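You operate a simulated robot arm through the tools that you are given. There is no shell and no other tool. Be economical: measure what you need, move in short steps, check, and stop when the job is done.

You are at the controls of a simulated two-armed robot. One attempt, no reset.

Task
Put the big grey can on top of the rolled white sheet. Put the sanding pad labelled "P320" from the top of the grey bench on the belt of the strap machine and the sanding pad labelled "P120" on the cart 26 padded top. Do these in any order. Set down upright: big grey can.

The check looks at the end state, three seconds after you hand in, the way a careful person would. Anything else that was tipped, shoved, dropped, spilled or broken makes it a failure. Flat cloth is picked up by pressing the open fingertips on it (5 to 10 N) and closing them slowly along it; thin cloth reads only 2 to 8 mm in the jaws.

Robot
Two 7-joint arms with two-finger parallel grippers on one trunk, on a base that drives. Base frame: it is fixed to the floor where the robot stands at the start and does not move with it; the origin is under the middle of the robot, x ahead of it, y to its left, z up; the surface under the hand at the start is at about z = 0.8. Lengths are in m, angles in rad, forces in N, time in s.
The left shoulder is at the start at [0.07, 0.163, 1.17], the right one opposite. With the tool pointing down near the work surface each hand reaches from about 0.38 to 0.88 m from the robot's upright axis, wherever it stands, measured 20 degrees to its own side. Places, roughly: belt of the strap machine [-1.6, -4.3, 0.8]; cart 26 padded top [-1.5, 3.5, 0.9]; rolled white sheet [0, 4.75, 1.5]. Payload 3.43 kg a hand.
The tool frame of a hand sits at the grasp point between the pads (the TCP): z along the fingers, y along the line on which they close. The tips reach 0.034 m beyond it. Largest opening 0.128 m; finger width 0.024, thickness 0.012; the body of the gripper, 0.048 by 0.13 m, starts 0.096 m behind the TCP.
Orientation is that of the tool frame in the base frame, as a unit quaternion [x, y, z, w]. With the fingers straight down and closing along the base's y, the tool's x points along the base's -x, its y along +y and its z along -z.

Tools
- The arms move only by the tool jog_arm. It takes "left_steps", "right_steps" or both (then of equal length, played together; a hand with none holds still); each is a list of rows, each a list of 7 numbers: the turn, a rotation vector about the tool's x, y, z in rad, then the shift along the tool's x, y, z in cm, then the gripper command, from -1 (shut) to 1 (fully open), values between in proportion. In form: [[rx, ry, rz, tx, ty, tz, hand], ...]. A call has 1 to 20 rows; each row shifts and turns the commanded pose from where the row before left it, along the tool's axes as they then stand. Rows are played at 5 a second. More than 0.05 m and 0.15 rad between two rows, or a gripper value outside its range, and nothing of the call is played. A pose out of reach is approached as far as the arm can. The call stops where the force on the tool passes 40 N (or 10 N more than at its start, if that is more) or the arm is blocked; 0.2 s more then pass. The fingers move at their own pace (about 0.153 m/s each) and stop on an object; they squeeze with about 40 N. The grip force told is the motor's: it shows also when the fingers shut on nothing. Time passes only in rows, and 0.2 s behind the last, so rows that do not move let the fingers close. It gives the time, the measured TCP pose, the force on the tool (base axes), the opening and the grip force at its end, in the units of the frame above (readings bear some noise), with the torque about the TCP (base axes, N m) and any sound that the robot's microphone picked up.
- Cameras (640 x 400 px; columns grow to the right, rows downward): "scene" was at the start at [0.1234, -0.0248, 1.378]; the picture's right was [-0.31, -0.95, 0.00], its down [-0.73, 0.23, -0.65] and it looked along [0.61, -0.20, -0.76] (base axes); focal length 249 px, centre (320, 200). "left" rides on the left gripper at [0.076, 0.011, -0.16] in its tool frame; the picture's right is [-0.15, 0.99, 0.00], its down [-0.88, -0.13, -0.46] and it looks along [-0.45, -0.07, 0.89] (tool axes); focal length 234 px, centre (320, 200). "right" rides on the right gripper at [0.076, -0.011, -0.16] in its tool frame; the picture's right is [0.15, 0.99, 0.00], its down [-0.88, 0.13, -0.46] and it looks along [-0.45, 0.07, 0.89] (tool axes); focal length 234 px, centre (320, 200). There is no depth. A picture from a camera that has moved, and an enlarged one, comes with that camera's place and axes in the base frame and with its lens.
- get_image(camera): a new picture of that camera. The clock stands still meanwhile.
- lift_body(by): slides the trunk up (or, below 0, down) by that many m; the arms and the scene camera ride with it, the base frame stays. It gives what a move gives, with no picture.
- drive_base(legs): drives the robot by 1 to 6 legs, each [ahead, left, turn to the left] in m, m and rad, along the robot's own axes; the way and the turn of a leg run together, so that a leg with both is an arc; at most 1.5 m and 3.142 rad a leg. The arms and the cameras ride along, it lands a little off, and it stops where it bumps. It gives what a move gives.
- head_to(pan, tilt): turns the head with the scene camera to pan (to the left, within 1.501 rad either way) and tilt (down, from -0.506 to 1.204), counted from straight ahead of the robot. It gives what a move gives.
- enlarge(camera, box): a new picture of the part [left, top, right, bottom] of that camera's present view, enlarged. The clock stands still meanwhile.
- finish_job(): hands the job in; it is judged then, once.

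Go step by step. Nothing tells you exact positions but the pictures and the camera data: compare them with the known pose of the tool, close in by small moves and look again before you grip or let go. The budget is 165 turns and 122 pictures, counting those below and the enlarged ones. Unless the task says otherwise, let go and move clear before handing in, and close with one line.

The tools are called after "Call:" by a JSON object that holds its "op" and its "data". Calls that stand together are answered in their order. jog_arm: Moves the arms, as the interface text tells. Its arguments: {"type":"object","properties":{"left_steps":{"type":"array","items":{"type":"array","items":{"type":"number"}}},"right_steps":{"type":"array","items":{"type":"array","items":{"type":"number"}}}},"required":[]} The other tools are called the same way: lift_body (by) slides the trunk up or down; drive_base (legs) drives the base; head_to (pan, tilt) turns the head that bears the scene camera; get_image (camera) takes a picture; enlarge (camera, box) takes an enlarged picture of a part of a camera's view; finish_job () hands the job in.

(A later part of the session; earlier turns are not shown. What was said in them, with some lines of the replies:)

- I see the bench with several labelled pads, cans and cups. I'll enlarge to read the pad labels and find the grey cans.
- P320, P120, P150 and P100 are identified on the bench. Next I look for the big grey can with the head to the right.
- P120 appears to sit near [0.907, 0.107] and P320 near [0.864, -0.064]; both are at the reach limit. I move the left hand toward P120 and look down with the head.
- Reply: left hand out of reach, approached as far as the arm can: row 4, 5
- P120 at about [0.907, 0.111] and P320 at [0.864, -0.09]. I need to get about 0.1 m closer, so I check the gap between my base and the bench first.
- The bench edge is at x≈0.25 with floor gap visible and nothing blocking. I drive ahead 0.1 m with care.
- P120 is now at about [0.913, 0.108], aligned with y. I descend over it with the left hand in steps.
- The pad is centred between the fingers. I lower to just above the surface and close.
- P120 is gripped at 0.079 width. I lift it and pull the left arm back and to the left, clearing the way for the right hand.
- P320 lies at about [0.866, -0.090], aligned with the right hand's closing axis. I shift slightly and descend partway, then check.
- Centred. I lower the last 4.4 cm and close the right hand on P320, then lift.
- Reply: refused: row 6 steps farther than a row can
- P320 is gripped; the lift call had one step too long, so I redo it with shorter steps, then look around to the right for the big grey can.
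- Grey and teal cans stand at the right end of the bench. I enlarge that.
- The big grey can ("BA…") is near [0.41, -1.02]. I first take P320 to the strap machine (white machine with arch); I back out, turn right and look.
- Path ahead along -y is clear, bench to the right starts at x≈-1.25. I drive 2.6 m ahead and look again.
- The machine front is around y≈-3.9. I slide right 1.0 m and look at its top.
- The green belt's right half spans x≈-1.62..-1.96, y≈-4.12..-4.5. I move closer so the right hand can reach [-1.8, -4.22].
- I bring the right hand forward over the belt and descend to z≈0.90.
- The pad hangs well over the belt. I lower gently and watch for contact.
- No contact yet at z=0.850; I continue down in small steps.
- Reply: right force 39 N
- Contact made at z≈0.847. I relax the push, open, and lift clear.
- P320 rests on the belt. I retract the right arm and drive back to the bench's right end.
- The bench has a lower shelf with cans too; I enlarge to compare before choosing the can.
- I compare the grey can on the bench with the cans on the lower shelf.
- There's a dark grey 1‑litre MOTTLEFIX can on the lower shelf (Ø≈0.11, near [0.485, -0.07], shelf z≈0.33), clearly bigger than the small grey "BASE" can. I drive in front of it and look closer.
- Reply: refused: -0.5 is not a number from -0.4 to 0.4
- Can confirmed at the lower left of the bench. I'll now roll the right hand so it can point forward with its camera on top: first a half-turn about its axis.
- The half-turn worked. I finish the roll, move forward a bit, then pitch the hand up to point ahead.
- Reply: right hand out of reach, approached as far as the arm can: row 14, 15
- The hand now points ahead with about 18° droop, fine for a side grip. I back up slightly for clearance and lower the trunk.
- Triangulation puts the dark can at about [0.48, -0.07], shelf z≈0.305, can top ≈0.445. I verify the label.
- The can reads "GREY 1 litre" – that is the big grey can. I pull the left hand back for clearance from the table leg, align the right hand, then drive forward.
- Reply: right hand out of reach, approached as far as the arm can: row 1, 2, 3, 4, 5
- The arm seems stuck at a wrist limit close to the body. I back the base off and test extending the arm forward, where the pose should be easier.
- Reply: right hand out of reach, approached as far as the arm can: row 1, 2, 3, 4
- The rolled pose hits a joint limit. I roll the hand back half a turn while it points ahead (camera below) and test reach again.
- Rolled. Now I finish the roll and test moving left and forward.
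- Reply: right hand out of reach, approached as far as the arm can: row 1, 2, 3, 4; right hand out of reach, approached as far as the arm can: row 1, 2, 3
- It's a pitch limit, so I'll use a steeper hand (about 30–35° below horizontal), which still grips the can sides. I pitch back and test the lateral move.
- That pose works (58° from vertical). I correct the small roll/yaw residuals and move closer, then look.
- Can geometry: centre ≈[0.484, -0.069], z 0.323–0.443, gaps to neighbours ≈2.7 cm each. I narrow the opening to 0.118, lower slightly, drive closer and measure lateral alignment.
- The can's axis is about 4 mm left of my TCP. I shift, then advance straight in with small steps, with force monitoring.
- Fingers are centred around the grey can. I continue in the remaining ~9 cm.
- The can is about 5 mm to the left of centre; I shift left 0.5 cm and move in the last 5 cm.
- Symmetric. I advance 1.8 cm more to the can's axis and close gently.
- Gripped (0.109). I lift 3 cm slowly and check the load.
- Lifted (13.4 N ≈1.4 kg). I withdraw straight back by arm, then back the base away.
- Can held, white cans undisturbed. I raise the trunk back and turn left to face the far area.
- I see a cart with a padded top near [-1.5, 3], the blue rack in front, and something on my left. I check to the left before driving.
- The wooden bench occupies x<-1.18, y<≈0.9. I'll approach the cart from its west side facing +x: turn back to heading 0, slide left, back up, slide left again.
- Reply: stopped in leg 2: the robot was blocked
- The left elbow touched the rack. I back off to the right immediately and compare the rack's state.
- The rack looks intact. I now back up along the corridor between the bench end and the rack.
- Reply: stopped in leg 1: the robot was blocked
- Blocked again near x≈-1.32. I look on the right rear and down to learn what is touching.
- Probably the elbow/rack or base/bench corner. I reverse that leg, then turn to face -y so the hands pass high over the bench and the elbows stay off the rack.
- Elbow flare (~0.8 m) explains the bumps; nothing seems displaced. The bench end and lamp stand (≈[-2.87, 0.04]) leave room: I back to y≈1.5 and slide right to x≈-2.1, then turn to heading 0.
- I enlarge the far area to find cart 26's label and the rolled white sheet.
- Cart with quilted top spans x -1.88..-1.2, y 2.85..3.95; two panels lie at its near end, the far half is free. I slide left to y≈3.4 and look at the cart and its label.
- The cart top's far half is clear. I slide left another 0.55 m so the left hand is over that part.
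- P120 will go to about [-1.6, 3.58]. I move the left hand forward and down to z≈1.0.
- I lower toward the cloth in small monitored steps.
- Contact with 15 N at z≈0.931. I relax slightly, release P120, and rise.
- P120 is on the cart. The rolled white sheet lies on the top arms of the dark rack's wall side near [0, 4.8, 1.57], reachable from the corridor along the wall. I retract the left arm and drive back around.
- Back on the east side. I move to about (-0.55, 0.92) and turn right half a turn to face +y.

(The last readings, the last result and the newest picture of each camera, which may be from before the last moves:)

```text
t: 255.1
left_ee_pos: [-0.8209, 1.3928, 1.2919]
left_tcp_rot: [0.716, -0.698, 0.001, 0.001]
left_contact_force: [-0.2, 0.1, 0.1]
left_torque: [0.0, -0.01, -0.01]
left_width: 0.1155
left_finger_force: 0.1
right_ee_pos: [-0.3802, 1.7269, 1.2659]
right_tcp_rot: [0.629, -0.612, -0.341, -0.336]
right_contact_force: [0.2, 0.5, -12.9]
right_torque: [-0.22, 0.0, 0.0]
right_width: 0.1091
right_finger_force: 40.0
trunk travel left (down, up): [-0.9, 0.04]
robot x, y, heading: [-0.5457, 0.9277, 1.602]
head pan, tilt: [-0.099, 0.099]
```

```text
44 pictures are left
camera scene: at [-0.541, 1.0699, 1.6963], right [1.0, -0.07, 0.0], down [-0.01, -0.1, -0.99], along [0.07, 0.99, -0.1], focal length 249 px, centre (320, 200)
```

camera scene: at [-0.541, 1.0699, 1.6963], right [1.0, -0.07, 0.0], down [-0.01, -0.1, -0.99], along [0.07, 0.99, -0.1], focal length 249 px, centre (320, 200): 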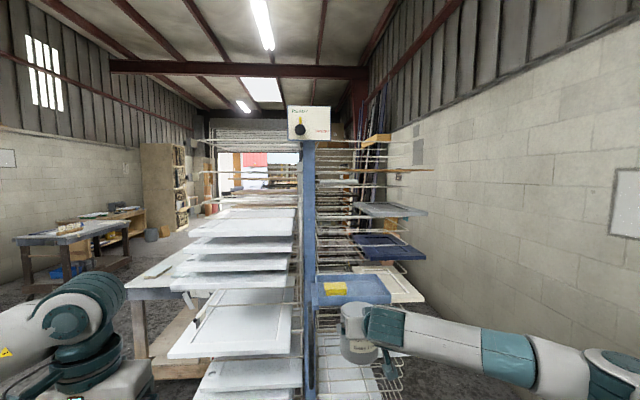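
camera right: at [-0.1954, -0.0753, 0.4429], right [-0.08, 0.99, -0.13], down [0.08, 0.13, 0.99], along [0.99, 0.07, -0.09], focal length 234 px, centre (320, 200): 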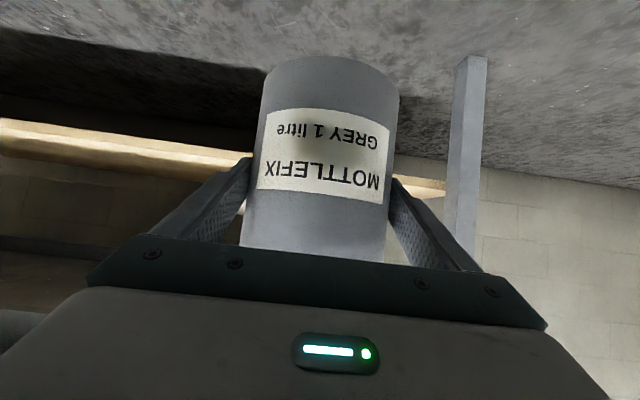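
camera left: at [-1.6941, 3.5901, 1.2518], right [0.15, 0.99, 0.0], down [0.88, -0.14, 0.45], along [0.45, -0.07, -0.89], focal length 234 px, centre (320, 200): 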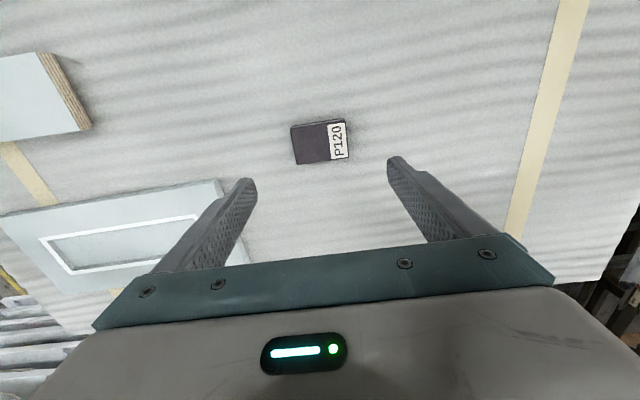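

Corridor along the wall is about 0.9 m wide, so I need slimmer arms: I extend the left arm forward and raise the can to placing height.

Call:
{"op": "jog_arm", "data": {"left_steps": [[0, 0, 0, -3.6, -1.7, 0, 0], [0, 0, 0, -3.6, -1.7, 0, 0], [0, 0, 0, -3.6, -1.7, 0, 0], [0, 0, 0, -3.6, -1.7, 0, 0], [0, 0, 0, -3.6, -1.7, 0, 0], [0, 0, 0, -3.6, -1.7, 0, 0], [0, 0, 0, -3.6, -1.7, 0, 0], [0, 0, 0, -3.6, -1.7, 0, 0], [0, 0, 0, -3.6, -1.7, 0, 0], [0, 0, 0, -3.6, -1.7, 0, 0], [0, 0, 0, 0, 0, 0, 0]], "right_steps": [[0, 0, 0, -3.9, 0, -1.15, 0], [0, 0, 0, -3.9, 0, -1.15, 0], [0, 0, 0, -3.9, 0, -1.15, 0], [0, 0, 0, -3.9, 0, -1.15, 0], [0, 0, 0, -3.9, 0, -1.15, 0], [0, 0, 0, -3.9, 0, -1.15, 0], [0, 0, 0, -3.9, 0, -1.15, 0], [0, 0, 0, -3.9, 0, -1.15, 0], [0, 0, 0, -3.9, 0, -1.15, 0], [0, 0, 0, -3.9, 0, -1.15, 0], [0, 0, 0, -3.9, 0, -1.15, 0]]}}

Call:
{"op": "get_image", "data": {"camera": "scene"}}

```text
t: 257.5
left_ee_pos: [-0.676, 1.7406, 1.2907]
left_tcp_rot: [0.716, -0.698, 0.002, -0.002]
left_contact_force: [-1.7, 0.2, -1.1]
left_torque: [0.03, -0.2, -0.02]
left_width: 0.0641
left_finger_force: 0.0
left hand out of reach, approached as far as the arm can: row 10
right_ee_pos: [-0.3935, 1.8513, 1.6957]
right_tcp_rot: [0.629, -0.613, -0.337, -0.339]
right_contact_force: [3.6, 0.7, -12.2]
right_torque: [-0.27, 0.01, 0.04]
right_width: 0.1088
right_finger_force: 39.8
trunk travel left (down, up): [-0.9, 0.04]
robot x, y, heading: [-0.5436, 0.9258, 1.603]
head pan, tilt: [-0.099, 0.099]
```

```text
43 pictures are left
camera scene: at [-0.5511, 1.0685, 1.6964], right [1.0, -0.07, 0.01], down [0.0, -0.1, -0.99], along [0.07, 0.99, -0.1], focal length 249 px, centre (320, 200)
```

scene: 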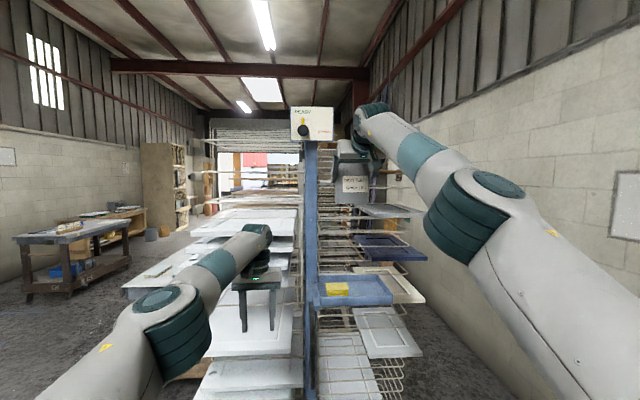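

Arms are slim now. I slide right into the corridor mouth at x≈0.55 and check clearances.

Call:
{"op": "drive_base", "data": {"legs": [[-0.05, -1.08, -0.032]]}}

Call:
{"op": "get_image", "data": {"camera": "scene"}}

Call:
{"op": "head_to", "data": {"pan": -0.9, "tilt": 0.3}}

Call:
{"op": "get_image", "data": {"camera": "scene"}}

```text
t: 263.1
left_ee_pos: [0.4487, 1.708, 1.2905]
left_tcp_rot: [-0.702, 0.712, -0.001, -0.001]
left_contact_force: [0.3, -0.1, -0.1]
left_torque: [0.02, 0.05, 0.0]
left_width: 0.0638
left_finger_force: 0.2
right_ee_pos: [0.7329, 1.807, 1.6934]
right_tcp_rot: [-0.617, 0.625, 0.335, 0.343]
right_contact_force: [0.3, 0.2, -12.1]
right_torque: [-0.23, 0.0, -0.03]
right_width: 0.109
right_finger_force: 39.7
trunk travel left (down, up): [-0.9, 0.04]
robot x, y, heading: [0.5365, 0.8882, 1.56]
head pan, tilt: [-0.099, 0.099]
```

```text
42 pictures are left
camera scene: at [0.5446, 1.0315, 1.6963], right [0.99, -0.11, 0.0], down [-0.01, -0.1, -0.99], along [0.11, 0.99, -0.1], focal length 249 px, centre (320, 200)
```

scene: 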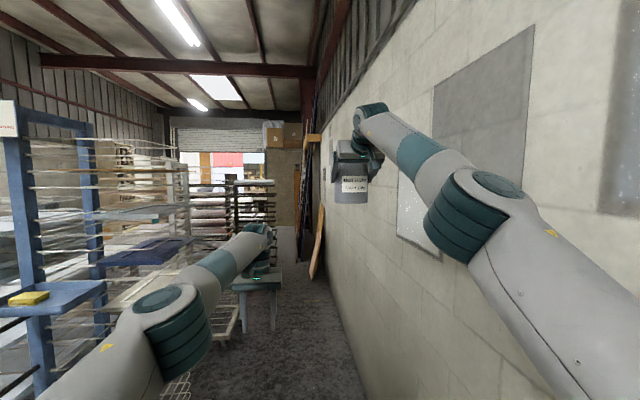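

```text
t: 264.2
left_ee_pos: [0.4487, 1.7086, 1.2909]
left_tcp_rot: [-0.701, 0.713, 0.0, -0.001]
left_contact_force: [-0.3, 0.1, -0.3]
left_torque: [0.01, -0.04, -0.02]
left_width: 0.0639
left_finger_force: 0.0
right_ee_pos: [0.7345, 1.8073, 1.6926]
right_tcp_rot: [-0.616, 0.626, 0.333, 0.343]
right_contact_force: [-0.3, -0.2, -12.3]
right_torque: [-0.25, -0.01, -0.01]
right_width: 0.1091
right_finger_force: 39.8
trunk travel left (down, up): [-0.9, 0.04]
robot x, y, heading: [0.5329, 0.8848, 1.56]
head pan, tilt: [-0.901, 0.3]
```

```text
41 pictures are left
camera scene: at [0.6093, 0.9972, 1.6777], right [0.61, -0.79, 0.0], down [-0.23, -0.18, -0.95], along [0.75, 0.59, -0.3], focal length 249 px, centre (320, 200)
```

scene: 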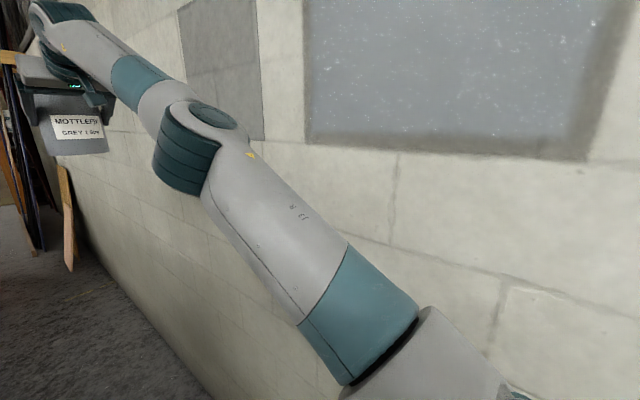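

Corridor is clear to y≈5 (a plank leans on the wall at [0.92, 5.1]). I zoom on the dark rack to see the roll from here.

Call:
{"op": "head_to", "data": {"pan": 0.1, "tilt": 0.1}}

Call:
{"op": "enlarge", "data": {"camera": "scene", "box": [230, 130, 390, 230]}}

```text
t: 265.5
left_ee_pos: [0.4493, 1.7079, 1.2907]
left_tcp_rot: [-0.701, 0.713, 0.0, -0.002]
left_contact_force: [0.4, 0.9, -0.1]
left_torque: [0.04, -0.02, 0.0]
left_width: 0.064
left_finger_force: 0.1
right_ee_pos: [0.7349, 1.8073, 1.6914]
right_tcp_rot: [-0.616, 0.625, 0.335, 0.343]
right_contact_force: [1.0, -0.7, -13.0]
right_torque: [-0.24, -0.02, 0.01]
right_width: 0.1088
right_finger_force: 40.1
trunk travel left (down, up): [-0.9, 0.04]
robot x, y, heading: [0.5349, 0.8894, 1.563]
head pan, tilt: [0.099, 0.099]
```

```text
4.00 times, centred on (310, 180) of scene
camera zoom: at [0.5276, 1.0317, 1.6963], right [1.0, 0.09, 0.0], down [0.01, -0.1, -0.99], along [-0.09, 0.99, -0.1], focal length 995 px, centre (360, 280)
```

zoom: 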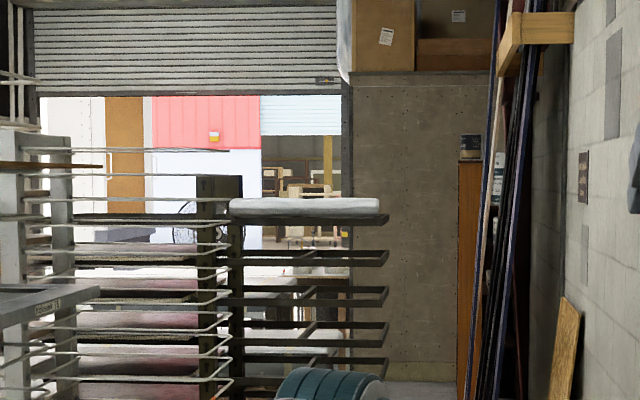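

The roll lies along x from about -0.3 to 0.27 at y≈4.75, top z≈1.62, on the rack's top arms. I fold the left arm down in front of me to keep it slim before entering.

Call:
{"op": "jog_arm", "data": {"left_steps": [[0, 0, 0, 2.3, 0.5, 3.8, 0], [0, 0, 0, 2.3, 0.5, 3.8, 0], [0, 0, 0, 2.3, 0.5, 3.8, 0], [0, 0, 0, 2.3, 0.5, 3.8, 0], [0, 0, 0, 2.3, 0.5, 3.8, 0], [0, 0, 0, 2.3, 0.5, 3.8, 0], [0, 0, 0, 2.3, 0.5, 3.8, 0], [0, 0, 0, 2.3, 0.5, 3.8, 0], [0, 0, 0, 2.3, 0.5, 3.8, 0], [0, 0, 0, 2.3, 0.5, 3.8, 0], [0, 0, 0, 2.3, 0.5, 3.8, 0], [0, 0, 0, 2.3, 0.5, 3.8, 0], [0, 0, 0, 2.3, 0.5, 3.8, 0], [0, 0, 0, 2.3, 0.5, 3.8, 0], [0, 0, 0, 2.3, 0.5, 3.8, 0], [0, 0, 0, 2.3, 0.5, 3.8, 0], [0, 0, 0, 2.3, 0.5, 3.8, 0], [0, 0, 0, 0, 0, 0, 0]]}}

Call:
{"op": "head_to", "data": {"pan": 0.5, "tilt": 0.7}}

Call:
{"op": "get_image", "data": {"camera": "scene"}}

```text
t: 269.3
left_ee_pos: [0.3564, 1.3154, 0.6441]
left_tcp_rot: [-0.702, 0.712, 0.001, -0.001]
left_contact_force: [0.2, 0.2, -0.1]
left_torque: [-0.01, -0.03, -0.02]
left_width: 0.0639
left_finger_force: 0.0
right_ee_pos: [0.7347, 1.8068, 1.6914]
right_tcp_rot: [-0.616, 0.625, 0.334, 0.343]
right_contact_force: [0.5, -0.2, -12.6]
right_torque: [-0.23, 0.02, 0.04]
right_width: 0.1088
right_finger_force: 39.6
trunk travel left (down, up): [-0.9, 0.04]
robot x, y, heading: [0.533, 0.887, 1.558]
head pan, tilt: [0.099, 0.099]
```

```text
t: 270.3
left_ee_pos: [0.3558, 1.3161, 0.6453]
left_tcp_rot: [-0.701, 0.713, 0.0, -0.001]
left_contact_force: [0.4, -0.3, -0.3]
left_torque: [-0.03, 0.01, 0.03]
left_width: 0.0637
left_finger_force: 0.0
right_ee_pos: [0.7347, 1.8066, 1.6916]
right_tcp_rot: [-0.617, 0.625, 0.334, 0.343]
right_contact_force: [-0.8, -0.2, -12.6]
right_torque: [-0.23, 0.01, 0.01]
right_width: 0.109
right_finger_force: 40.2
trunk travel left (down, up): [-0.9, 0.04]
robot x, y, heading: [0.534, 0.8916, 1.559]
head pan, tilt: [0.499, 0.7]
```

```text
39 pictures are left
camera scene: at [0.4958, 1.0147, 1.6416], right [0.88, 0.47, 0.0], down [0.3, -0.57, -0.76], along [-0.36, 0.67, -0.64], focal length 249 px, centre (320, 200)
```

scene: 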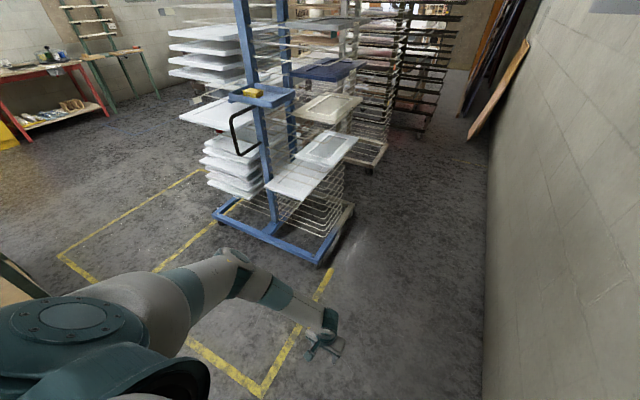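

Corridor is clear. I shift right a bit, straighten, and drive up the corridor in two legs.

Call:
{"op": "drive_base", "data": {"legs": [[0, -0.06, 0.012], [1.4, 0, 0]]}}

Call:
{"op": "head_to", "data": {"pan": 0.3, "tilt": 0.4}}

Call:
{"op": "get_image", "data": {"camera": "scene"}}

```text
t: 277.8
left_ee_pos: [0.4117, 2.7162, 0.644]
left_tcp_rot: [-0.705, 0.709, 0.001, 0.0]
left_contact_force: [1.2, -0.8, 0.1]
left_torque: [-0.02, 0.02, -0.02]
left_width: 0.0639
left_finger_force: 0.1
right_ee_pos: [0.7829, 3.2121, 1.6928]
right_tcp_rot: [-0.62, 0.622, 0.336, 0.341]
right_contact_force: [0.0, -0.3, -12.3]
right_torque: [-0.23, 0.0, 0.01]
right_width: 0.1088
right_finger_force: 40.3
trunk travel left (down, up): [-0.9, 0.04]
robot x, y, heading: [0.5912, 2.2896, 1.566]
head pan, tilt: [0.499, 0.7]
```

```text
t: 278.6
left_ee_pos: [0.4105, 2.7165, 0.6449]
left_tcp_rot: [-0.705, 0.71, -0.001, -0.001]
left_contact_force: [-0.4, -0.4, 0.4]
left_torque: [0.0, -0.03, 0.0]
left_width: 0.064
left_finger_force: 0.1
right_ee_pos: [0.7837, 3.2113, 1.6924]
right_tcp_rot: [-0.62, 0.622, 0.335, 0.34]
right_contact_force: [0.0, 0.0, -13.0]
right_torque: [-0.22, 0.0, -0.02]
right_width: 0.1087
right_finger_force: 39.9
trunk travel left (down, up): [-0.9, 0.04]
robot x, y, heading: [0.5964, 2.2877, 1.569]
head pan, tilt: [0.3, 0.4]
```

```text
38 pictures are left
camera scene: at [0.5665, 2.4308, 1.6683], right [0.95, 0.3, 0.0], down [0.12, -0.37, -0.92], along [-0.27, 0.88, -0.39], focal length 249 px, centre (320, 200)
```

scene: 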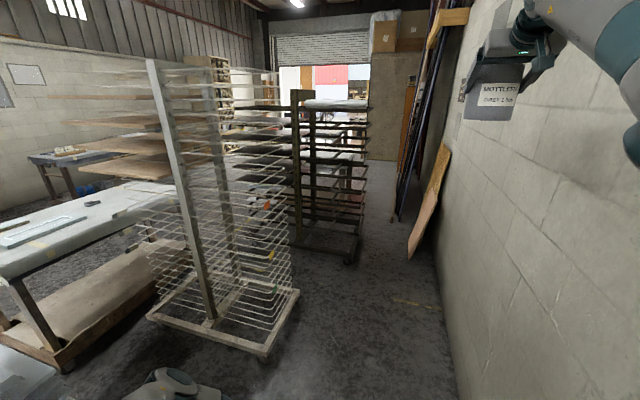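

Good view: wood rack stays at x≤-0.12, dark rack's right side at x≈0.25. I drive ahead 1.55 m more to y≈3.85.

Call:
{"op": "drive_base", "data": {"legs": [[1.5, 0, 0]]}}

Call:
{"op": "get_image", "data": {"camera": "scene"}}

Call:
{"op": "get_image", "data": {"camera": "right"}}

```text
t: 286.1
left_ee_pos: [0.4202, 4.2231, 0.6445]
left_tcp_rot: [-0.702, 0.712, 0.001, 0.0]
left_contact_force: [-0.2, 0.1, -1.0]
left_torque: [0.02, 0.01, 0.0]
left_width: 0.0638
left_finger_force: 0.0
right_ee_pos: [0.7986, 4.715, 1.6926]
right_tcp_rot: [-0.616, 0.625, 0.334, 0.343]
right_contact_force: [-0.2, 0.3, -12.0]
right_torque: [-0.26, 0.0, 0.0]
right_width: 0.1088
right_finger_force: 40.6
trunk travel left (down, up): [-0.9, 0.04]
robot x, y, heading: [0.5982, 3.7939, 1.561]
head pan, tilt: [0.3, 0.4]
```

```text
37 pictures are left
camera scene: at [0.5741, 3.9357, 1.6685], right [0.96, 0.29, 0.0], down [0.11, -0.37, -0.92], along [-0.26, 0.88, -0.39], focal length 249 px, centre (320, 200)
```

scene: 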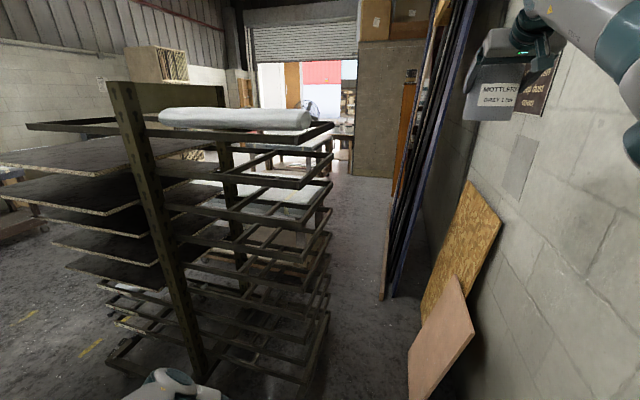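

```text
36 pictures are left
camera right: at [0.806, 4.5387, 1.7149], right [-0.99, -0.06, -0.13], down [-0.13, 0.1, 0.99], along [-0.05, 0.99, -0.1], focal length 234 px, centre (320, 200)
```

right: 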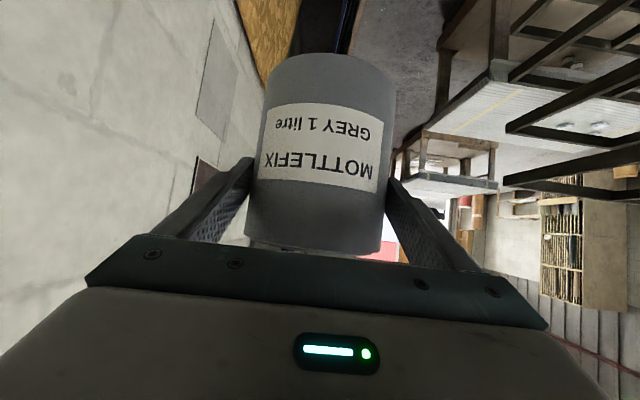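

I zoom in on the roll to determine its shape and height.

Call:
{"op": "enlarge", "data": {"camera": "scene", "box": [130, 80, 350, 210]}}

```text
2.91 times, centred on (240, 145) of scene
camera zoom: at [0.5741, 3.9357, 1.6685], right [0.96, 0.29, 0.0], down [0.11, -0.37, -0.92], along [-0.26, 0.88, -0.39], focal length 724 px, centre (553, 360)
```

zoom: 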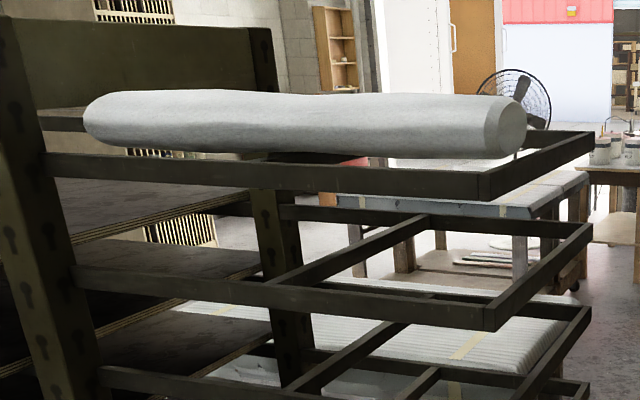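

The roll is a ~7.5 cm thick cylinder along x; right end near [0.26, 4.79], left near [-0.30, 4.72]. I raise the can for clearance, move to about (0.62, 4.0), and look again to triangulate its axis.

Call:
{"op": "jog_arm", "data": {"right_steps": [[0, 0, 0, -2.55, 0, -1.6, 0], [0, 0, 0, -2.55, 0, -1.6, 0], [0, 0, 0, 0, 0, 0, 0]]}}

Call:
{"op": "lift_body", "data": {"by": 0.035}}

Call:
{"op": "drive_base", "data": {"legs": [[0.2, -0.02, 0]]}}

Call:
{"op": "head_to", "data": {"pan": 0.6, "tilt": 0.3}}

Call:
{"op": "get_image", "data": {"camera": "scene"}}

```text
t: 286.9
left_ee_pos: [0.421, 4.2233, 0.6445]
left_tcp_rot: [-0.702, 0.712, 0.0, -0.001]
left_contact_force: [0.1, -0.9, -0.2]
left_torque: [-0.03, 0.01, -0.02]
left_width: 0.0641
left_finger_force: 0.1
right_ee_pos: [0.7942, 4.6988, 1.7201]
right_tcp_rot: [-0.618, 0.625, 0.334, 0.341]
right_contact_force: [0.3, 0.1, -12.9]
right_torque: [-0.23, 0.0, -0.02]
right_width: 0.109
right_finger_force: 39.5
right hand out of reach, approached as far as the arm can: row 1, 2
trunk travel left (down, up): [-0.9, 0.04]
robot x, y, heading: [0.6003, 3.7963, 1.566]
head pan, tilt: [0.3, 0.4]
```

```text
t: 287.7
left_ee_pos: [0.4212, 4.2224, 0.6793]
left_tcp_rot: [-0.702, 0.712, 0.0, -0.001]
left_contact_force: [0.8, -0.3, 0.0]
left_torque: [0.02, -0.01, 0.02]
left_width: 0.0637
left_finger_force: 0.2
right_ee_pos: [0.7953, 4.6984, 1.7557]
right_tcp_rot: [-0.617, 0.626, 0.333, 0.341]
right_contact_force: [0.9, 0.3, -12.6]
right_torque: [-0.25, 0.0, 0.02]
right_width: 0.1087
right_finger_force: 39.6
trunk travel left (down, up): [-0.935, 0.005]
robot x, y, heading: [0.6029, 3.7918, 1.564]
head pan, tilt: [0.3, 0.4]
```

```text
t: 289.3
left_ee_pos: [0.4429, 4.4194, 0.6813]
left_tcp_rot: [-0.702, 0.712, 0.001, 0.0]
left_contact_force: [-0.4, -0.5, -0.2]
left_torque: [0.02, 0.02, -0.01]
left_width: 0.0639
left_finger_force: 0.0
right_ee_pos: [0.8165, 4.8908, 1.7608]
right_tcp_rot: [-0.617, 0.624, 0.336, 0.343]
right_contact_force: [0.5, -1.3, -11.9]
right_torque: [-0.26, 0.01, -0.01]
right_width: 0.1088
right_finger_force: 40.4
trunk travel left (down, up): [-0.935, 0.005]
robot x, y, heading: [0.623, 3.9963, 1.556]
head pan, tilt: [0.3, 0.4]
```

```text
t: 290.1
left_ee_pos: [0.4421, 4.4213, 0.679]
left_tcp_rot: [-0.701, 0.713, 0.0, -0.001]
left_contact_force: [0.6, -0.7, -0.2]
left_torque: [0.02, -0.01, -0.01]
left_width: 0.0641
left_finger_force: 0.0
right_ee_pos: [0.8178, 4.896, 1.7555]
right_tcp_rot: [-0.617, 0.626, 0.333, 0.342]
right_contact_force: [0.0, -0.2, -12.6]
right_torque: [-0.25, -0.01, -0.02]
right_width: 0.1088
right_finger_force: 40.2
trunk travel left (down, up): [-0.935, 0.005]
robot x, y, heading: [0.6218, 3.991, 1.557]
head pan, tilt: [0.6, 0.3]
```

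```text
34 pictures are left
camera scene: at [0.5706, 4.124, 1.7126], right [0.83, 0.56, 0.0], down [0.16, -0.25, -0.95], along [-0.53, 0.79, -0.3], focal length 249 px, centre (320, 200)
```

scene: 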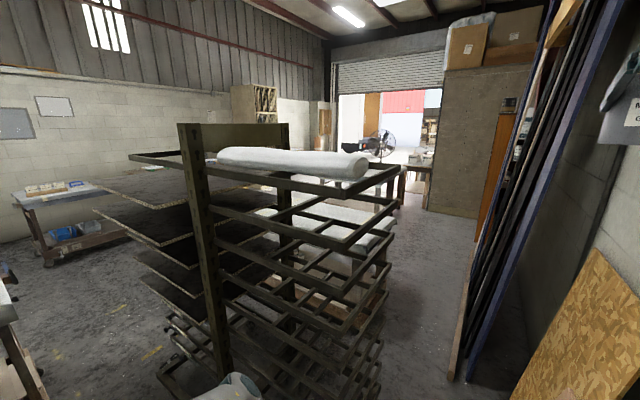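

Call:
{"op": "enlarge", "data": {"camera": "scene", "box": [180, 110, 420, 260]}}

```text
2.67 times, centred on (300, 185) of scene
camera zoom: at [0.5706, 4.124, 1.7126], right [0.83, 0.56, 0.0], down [0.16, -0.25, -0.95], along [-0.53, 0.79, -0.3], focal length 664 px, centre (373, 240)
```

zoom: 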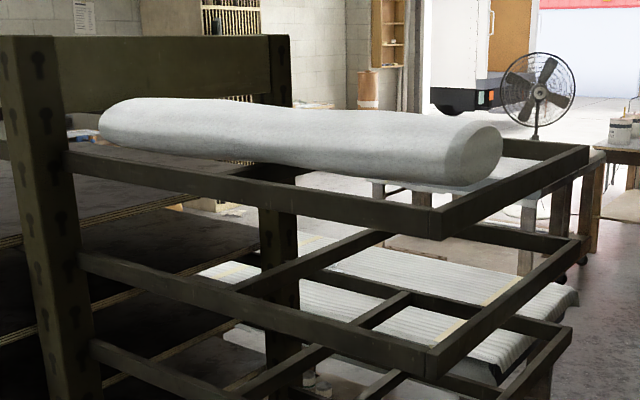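

Roll axis passes about y≈4.755 at x=0.06 (top z≈1.62), the can bottom is at ≈1.685. I rotate left about 0.84 rad to bring the can above it and check.

Call:
{"op": "drive_base", "data": {"legs": [[0, 0, 0.6]]}}

Call:
{"op": "head_to", "data": {"pan": 0.0, "tilt": 0.25}}

Call:
{"op": "get_image", "data": {"camera": "scene"}}

```text
t: 292.1
left_ee_pos: [0.2318, 4.2467, 0.6793]
left_tcp_rot: [0.881, -0.473, 0.0, 0.001]
left_contact_force: [0.8, 0.6, 0.3]
left_torque: [-0.01, -0.01, 0.05]
left_width: 0.0641
left_finger_force: 0.1
right_ee_pos: [0.275, 4.8499, 1.7565]
right_tcp_rot: [0.773, -0.416, -0.42, -0.229]
right_contact_force: [0.6, -0.2, -13.0]
right_torque: [-0.18, -0.11, 0.02]
right_width: 0.1089
right_finger_force: 39.8
trunk travel left (down, up): [-0.935, 0.005]
robot x, y, heading: [0.6246, 3.9928, 2.164]
head pan, tilt: [0.6, 0.3]
```

```text
t: 293.1
left_ee_pos: [0.2326, 4.2459, 0.679]
left_tcp_rot: [0.881, -0.473, 0.001, 0.001]
left_contact_force: [0.8, 0.3, 0.1]
left_torque: [0.0, 0.0, 0.02]
left_width: 0.0639
left_finger_force: 0.0
right_ee_pos: [0.2743, 4.8499, 1.7554]
right_tcp_rot: [0.774, -0.416, -0.419, -0.229]
right_contact_force: [0.3, 0.4, -12.9]
right_torque: [-0.24, -0.17, 0.05]
right_width: 0.1088
right_finger_force: 40.1
trunk travel left (down, up): [-0.935, 0.005]
robot x, y, heading: [0.6194, 4.0014, 2.166]
head pan, tilt: [0.0, 0.25]
```

```text
32 pictures are left
camera scene: at [0.5402, 4.1151, 1.7173], right [0.83, 0.56, 0.0], down [0.14, -0.21, -0.97], along [-0.54, 0.8, -0.25], focal length 249 px, centre (320, 200)
```

scene: 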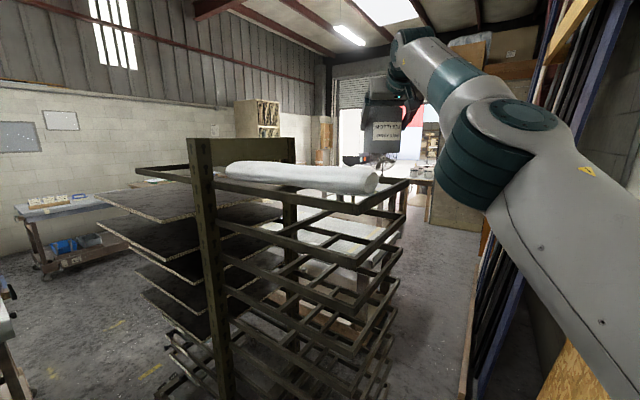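

Call:
{"op": "drive_base", "data": {"legs": [[0, 0, 0.25], [0.025, 0, 0]]}}

Call:
{"op": "enlarge", "data": {"camera": "scene", "box": [200, 60, 440, 210]}}

Call:
{"op": "get_image", "data": {"camera": "right"}}

```text
t: 294.8
left_ee_pos: [0.1661, 4.1565, 0.6818]
left_tcp_rot: [0.933, -0.359, -0.002, -0.001]
left_contact_force: [0.6, -0.7, 0.3]
left_torque: [0.02, 0.06, 0.0]
left_width: 0.0639
left_finger_force: 0.2
right_ee_pos: [0.0637, 4.7461, 1.7625]
right_tcp_rot: [0.818, -0.316, -0.448, -0.175]
right_contact_force: [2.1, -1.4, -10.9]
right_torque: [-0.22, -0.22, 0.02]
right_width: 0.1086
right_finger_force: 40.0
trunk travel left (down, up): [-0.935, 0.005]
robot x, y, heading: [0.6027, 4.0091, 2.41]
head pan, tilt: [0.0, 0.25]
```

```text
2.67 times, centred on (320, 135) of scene
camera zoom: at [0.5014, 4.1014, 1.7184], right [0.67, 0.74, 0.0], down [0.18, -0.16, -0.97], along [-0.72, 0.65, -0.24], focal length 664 px, centre (320, 373)
```

zoom: 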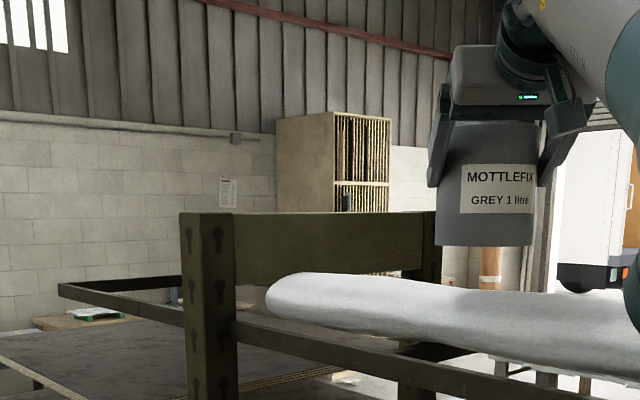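

```text
30 pictures are left
camera right: at [0.2001, 4.6364, 1.7842], right [-0.61, -0.78, -0.13], down [-0.16, -0.04, 0.99], along [-0.78, 0.62, -0.1], focal length 234 px, centre (320, 200)
```

right: 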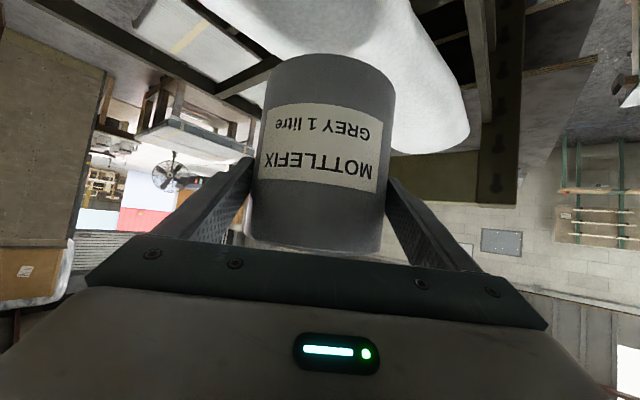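

I zoom the wrist camera to measure the roll's edges below the can.

Call:
{"op": "enlarge", "data": {"camera": "right", "box": [160, 0, 500, 200]}}

```text
1.88 times, centred on (330, 100) of right
camera zoom: at [0.2001, 4.6364, 1.7842], right [-0.61, -0.78, -0.13], down [-0.16, -0.04, 0.99], along [-0.78, 0.62, -0.1], focal length 441 px, centre (301, 388)
```

zoom: 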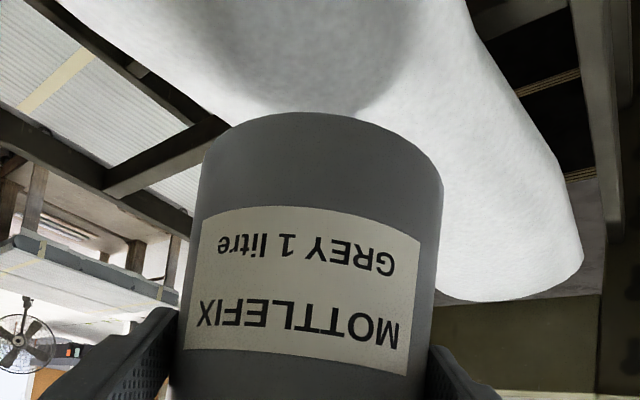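

The roll is a flattened oval ~15 cm wide: a good seat, its centre about 1.5 cm further in +y. I shift and lower 3 cm, then check.

Call:
{"op": "jog_arm", "data": {"right_steps": [[0, 0, 0, 1.0, -0.5, 1.2, 0], [0, 0, 0, 1.0, -0.6, 1.24, 0], [0, 0, 0, 0, 0, 0, 0]]}}

Call:
{"op": "enlarge", "data": {"camera": "right", "box": [160, 0, 500, 200]}}

Call:
{"op": "enlarge", "data": {"camera": "scene", "box": [280, 60, 460, 210]}}

```text
t: 295.6
left_ee_pos: [0.1656, 4.1578, 0.6799]
left_tcp_rot: [0.933, -0.36, 0.001, 0.0]
left_contact_force: [0.6, -0.3, -0.8]
left_torque: [0.0, -0.01, 0.0]
left_width: 0.064
left_finger_force: 0.0
right_ee_pos: [0.0573, 4.7656, 1.7271]
right_tcp_rot: [0.819, -0.316, -0.446, -0.174]
right_contact_force: [0.6, 0.0, -11.6]
right_torque: [-0.19, -0.22, 0.01]
right_width: 0.1089
right_finger_force: 40.0
right hand out of reach, approached as far as the arm can: row 1
trunk travel left (down, up): [-0.935, 0.005]
robot x, y, heading: [0.6061, 4.009, 2.408]
head pan, tilt: [0.0, 0.25]
```

```text
1.88 times, centred on (330, 100) of right
camera zoom: at [0.1951, 4.6556, 1.7501], right [-0.61, -0.78, -0.13], down [-0.16, -0.04, 0.99], along [-0.78, 0.62, -0.1], focal length 441 px, centre (301, 388)
```

zoom: 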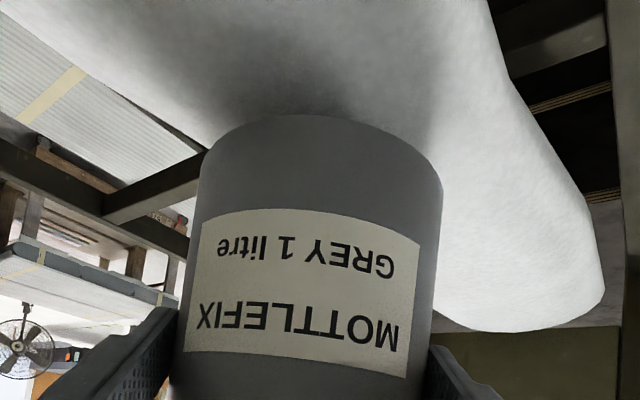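

```text
2.67 times, centred on (370, 135) of scene
camera zoom: at [0.496, 4.1063, 1.7176], right [0.67, 0.74, 0.0], down [0.18, -0.17, -0.97], along [-0.72, 0.65, -0.25], focal length 664 px, centre (187, 373)
```

zoom: 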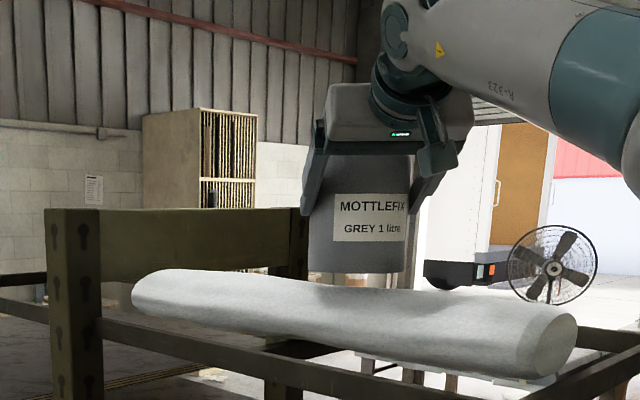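

Slight further shift of 1 cm in +y while lowering, then small downward steps watching the force.

Call:
{"op": "jog_arm", "data": {"right_steps": [[0, 0, 0, 0.5, -0.75, 1.1, 0], [0, 0, 0, 0.42, 0, 0.27, 0], [0, 0, 0, 0, 0, 0, 0]]}}

Call:
{"op": "jog_arm", "data": {"right_steps": [[0, 0, 0, 0.34, 0, 0.21, 0], [0, 0, 0, 0.34, 0, 0.21, 0], [0, 0, 0, 0, 0, 0, 0]]}}

```text
t: 296.4
left_ee_pos: [0.1632, 4.157, 0.6789]
left_tcp_rot: [0.933, -0.36, 0.001, 0.001]
left_contact_force: [-0.6, -0.2, -0.3]
left_torque: [-0.02, 0.03, 0.02]
left_width: 0.064
left_finger_force: 0.2
right_ee_pos: [0.0545, 4.7745, 1.7118]
right_tcp_rot: [0.82, -0.315, -0.445, -0.175]
right_contact_force: [-0.2, -1.3, -11.8]
right_torque: [-0.19, -0.16, 0.0]
right_width: 0.1087
right_finger_force: 39.9
trunk travel left (down, up): [-0.935, 0.005]
robot x, y, heading: [0.6016, 4.012, 2.412]
head pan, tilt: [0.0, 0.25]
```

```text
t: 297.2
left_ee_pos: [0.165, 4.1577, 0.6797]
left_tcp_rot: [0.933, -0.36, -0.001, 0.001]
left_contact_force: [-0.7, 0.3, 0.3]
left_torque: [0.0, -0.02, 0.01]
left_width: 0.0641
left_finger_force: 0.1
right_ee_pos: [0.0576, 4.777, 1.7057]
right_tcp_rot: [0.819, -0.316, -0.447, -0.174]
right_contact_force: [-0.6, 2.3, -2.7]
right_torque: [0.35, 0.43, -0.07]
right_width: 0.1086
right_finger_force: 40.0
trunk travel left (down, up): [-0.935, 0.005]
robot x, y, heading: [0.6019, 4.005, 2.409]
head pan, tilt: [0.0, 0.25]
```

Contact is starting, on the far rim first. I look at the can's uprightness before continuing.

Call:
{"op": "enlarge", "data": {"camera": "scene", "box": [280, 60, 460, 210]}}

Call:
{"op": "enlarge", "data": {"camera": "right", "box": [160, 0, 500, 200]}}

```text
2.67 times, centred on (370, 135) of scene
camera zoom: at [0.4954, 4.107, 1.7176], right [0.67, 0.74, 0.0], down [0.18, -0.17, -0.97], along [-0.72, 0.65, -0.25], focal length 664 px, centre (187, 373)
```

zoom: 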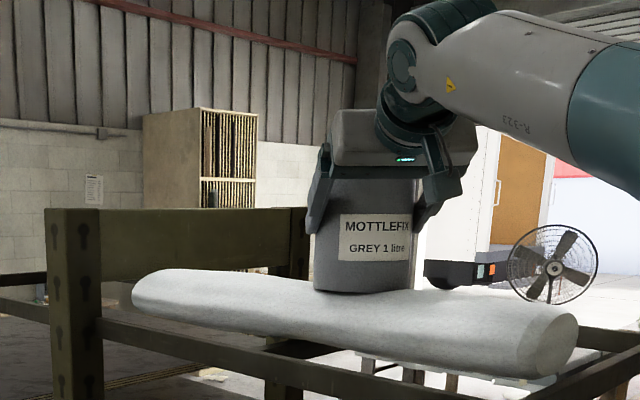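

```text
1.88 times, centred on (330, 100) of right
camera zoom: at [0.195, 4.6667, 1.7279], right [-0.61, -0.78, -0.13], down [-0.16, -0.04, 0.99], along [-0.78, 0.62, -0.1], focal length 441 px, centre (301, 388)
```

zoom: 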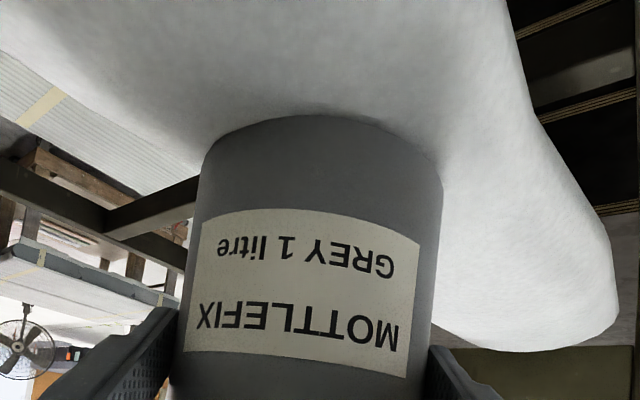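

The can sits well over the roll's hollow and nearly upright. I correct ~1° of forward tilt, settle slightly lower, and check forces.

Call:
{"op": "jog_arm", "data": {"right_steps": [[0, -0.016, 0, 0, 0, 0, 0], [0, 0, 0, 0.2, 0, 0.13, 0], [0, 0, 0, 0, 0, 0, 0], [0, 0, 0, 0, 0, 0, 0]]}}

```text
t: 298.2
left_ee_pos: [0.165, 4.1576, 0.6814]
left_tcp_rot: [0.933, -0.359, -0.001, 0.0]
left_contact_force: [-0.1, -0.4, 0.2]
left_torque: [0.01, 0.01, 0.01]
left_width: 0.064
left_finger_force: 0.0
right_ee_pos: [0.06, 4.7754, 1.7054]
right_tcp_rot: [0.815, -0.314, -0.454, -0.177]
right_contact_force: [-1.0, 2.3, 5.0]
right_torque: [-0.36, 0.57, -0.15]
right_width: 0.1086
right_finger_force: 40.4
trunk travel left (down, up): [-0.935, 0.005]
robot x, y, heading: [0.6059, 4.0099, 2.408]
head pan, tilt: [0.0, 0.25]
```

Load is transferred (17 N reaction, within the footprint). I open slowly in small increments.

Call:
{"op": "jog_arm", "data": {"right_steps": [[0, 0, 0, -0.12, 0, -0.08, 0], [0, 0, 0, 0, 0, 0, 0.6], [0, 0, 0, 0, 0, 0, 0.72], [0, 0, 0, 0, 0, 0, 0.76], [0, 0, 0, 0, 0, 0, 0.8], [0, 0, 0, 0, 0, 0, 0.8]]}}

Call:
{"op": "enlarge", "data": {"camera": "scene", "box": [280, 60, 460, 210]}}

Call:
{"op": "get_image", "data": {"camera": "right"}}

```text
t: 299.6
left_ee_pos: [0.1645, 4.157, 0.6799]
left_tcp_rot: [0.933, -0.36, 0.0, 0.001]
left_contact_force: [0.2, 0.6, 0.0]
left_torque: [0.01, -0.02, 0.03]
left_width: 0.0639
left_finger_force: 0.0
right_ee_pos: [0.0585, 4.7752, 1.7055]
right_tcp_rot: [0.816, -0.314, -0.452, -0.176]
right_contact_force: [0.6, 0.1, 0.9]
right_torque: [0.02, -0.03, -0.01]
right_width: 0.1153
right_finger_force: 0.1
trunk travel left (down, up): [-0.935, 0.005]
robot x, y, heading: [0.6032, 4.0113, 2.409]
head pan, tilt: [0.0, 0.25]
```

```text
2.67 times, centred on (370, 135) of scene
camera zoom: at [0.4959, 4.1057, 1.7176], right [0.67, 0.74, 0.0], down [0.18, -0.17, -0.97], along [-0.72, 0.65, -0.25], focal length 664 px, centre (187, 373)
```

zoom: 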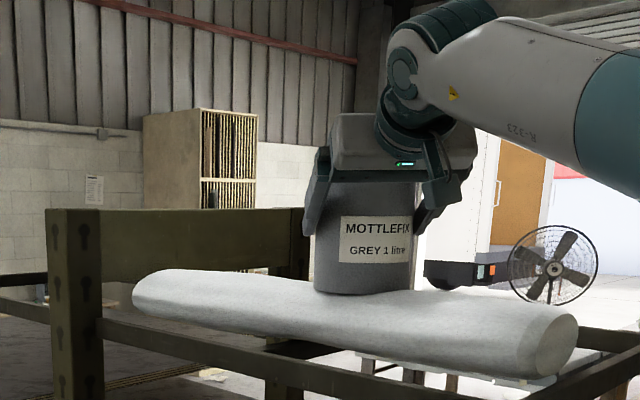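

```text
23 pictures are left
camera right: at [0.1956, 4.6651, 1.7239], right [-0.61, -0.78, -0.13], down [-0.15, -0.05, 0.99], along [-0.78, 0.62, -0.09], focal length 234 px, centre (320, 200)
```

right: 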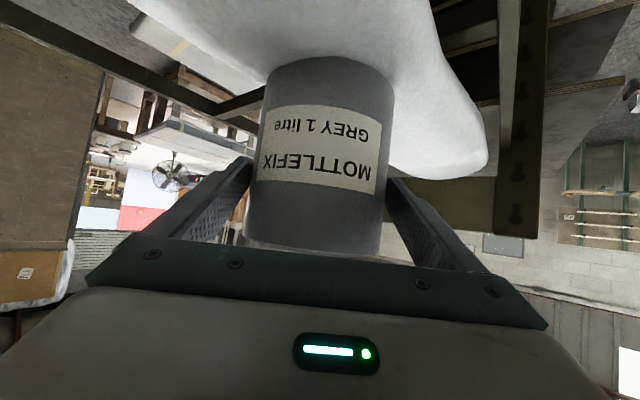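

The can stands freely and upright on the roll. I open a little more and withdraw the hand straight back.

Call:
{"op": "jog_arm", "data": {"right_steps": [[0, 0, 0, 0, 0, 0, 0.92], [0, 0, 0, 0.53, 0, -0.85, 0.92], [0, 0, 0, 1.06, 0, -1.7, 0.92], [0, 0, 0, 1.06, 0, -1.7, 0.92], [0, 0, 0, 1.06, 0, -1.7, 0.92], [0, 0, 0, 1.06, 0, -1.7, 0.92], [0, 0, 0, 1.06, 0, -1.7, 0.92], [0, 0, 0, 1.06, 0, -1.7, 0.92], [0, 0, 0, 1.06, 0, -1.7, 0.92], [0, 0, 0, 1.06, 0, -1.7, 0.92]]}}

Call:
{"op": "get_image", "data": {"camera": "scene"}}

```text
t: 301.8
left_ee_pos: [0.1653, 4.1574, 0.6809]
left_tcp_rot: [0.933, -0.36, 0.0, 0.001]
left_contact_force: [-0.4, 0.0, 0.1]
left_torque: [0.01, 0.0, 0.01]
left_width: 0.0641
left_finger_force: 0.0
right_ee_pos: [0.1854, 4.6597, 1.705]
right_tcp_rot: [0.815, -0.315, -0.453, -0.178]
right_contact_force: [0.2, 0.9, -0.7]
right_torque: [-0.02, 0.03, -0.03]
right_width: 0.123
right_finger_force: 0.0
trunk travel left (down, up): [-0.935, 0.005]
robot x, y, heading: [0.6052, 4.0135, 2.414]
head pan, tilt: [0.0, 0.25]
```

```text
22 pictures are left
camera scene: at [0.4971, 4.1053, 1.7177], right [0.67, 0.74, 0.0], down [0.18, -0.16, -0.97], along [-0.72, 0.65, -0.25], focal length 249 px, centre (320, 200)
```

scene: 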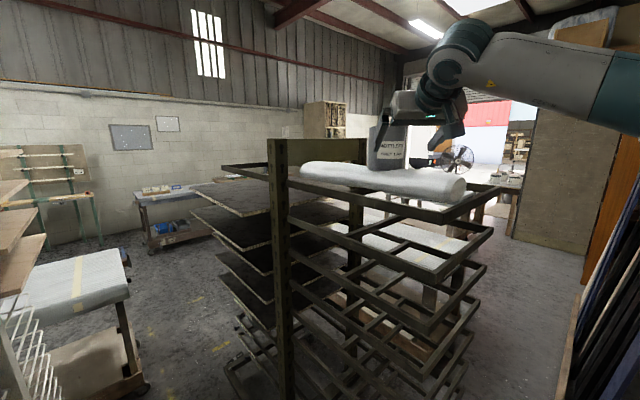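

Clear of the can. I back the base off slightly, then take a final look at the can.

Call:
{"op": "drive_base", "data": {"legs": [[-0.12, 0, 0]]}}

Call:
{"op": "enlarge", "data": {"camera": "scene", "box": [280, 80, 520, 240]}}

Call:
{"op": "get_image", "data": {"camera": "right"}}

```text
t: 303.0
left_ee_pos: [0.2514, 4.0787, 0.6789]
left_tcp_rot: [0.933, -0.36, 0.001, 0.0]
left_contact_force: [-0.2, 0.3, -0.9]
left_torque: [-0.03, -0.04, 0.0]
left_width: 0.0641
left_finger_force: 0.1
right_ee_pos: [0.2689, 4.5845, 1.7022]
right_tcp_rot: [0.816, -0.314, -0.452, -0.177]
right_contact_force: [-0.4, 0.3, -0.2]
right_torque: [0.01, -0.02, 0.02]
right_width: 0.1229
right_finger_force: 0.1
trunk travel left (down, up): [-0.935, 0.005]
robot x, y, heading: [0.6909, 3.9316, 2.41]
head pan, tilt: [0.0, 0.25]
```

```text
2.50 times, centred on (400, 160) of scene
camera zoom: at [0.5814, 4.0292, 1.7172], right [0.67, 0.75, 0.0], down [0.19, -0.17, -0.97], along [-0.72, 0.65, -0.25], focal length 622 px, centre (120, 300)
```

zoom: 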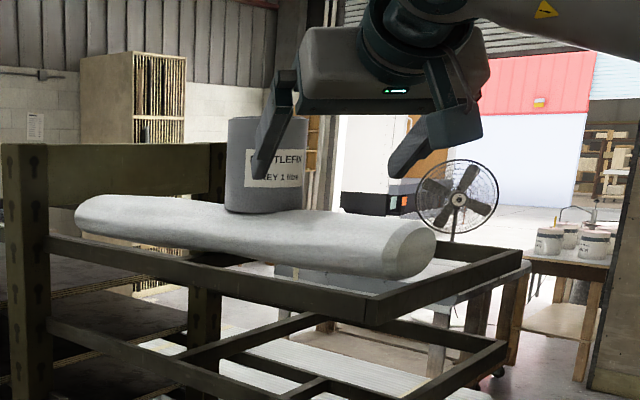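

```text
20 pictures are left
camera right: at [0.4055, 4.4735, 1.7219], right [-0.61, -0.78, -0.13], down [-0.15, -0.05, 0.99], along [-0.78, 0.62, -0.09], focal length 234 px, centre (320, 200)
```

right: 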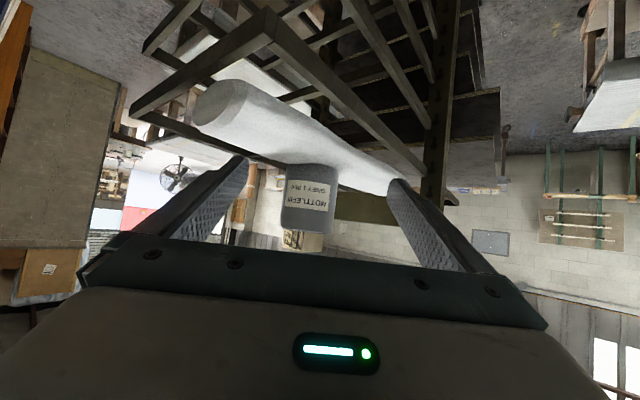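

The can stands upright on the roll, P320 is on the belt, P120 is on the cart top, and the hands are clear. I hand the job in.

Call:
{"op": "finish_job", "data": {}}

```text
The job is handed in.
```

The job is handed in: the big grey can ("Mottlefix Grey 1 litre") stands upright on the rolled white sheet, P320 is on the strap machine belt, and P120 is on the cart 26 padded top (I went by its location and never saw a "26" label). On the way, my left elbow bumped the blue rack once and the robot was blocked a second time beside it; the rack looked undisturbed in later pictures.
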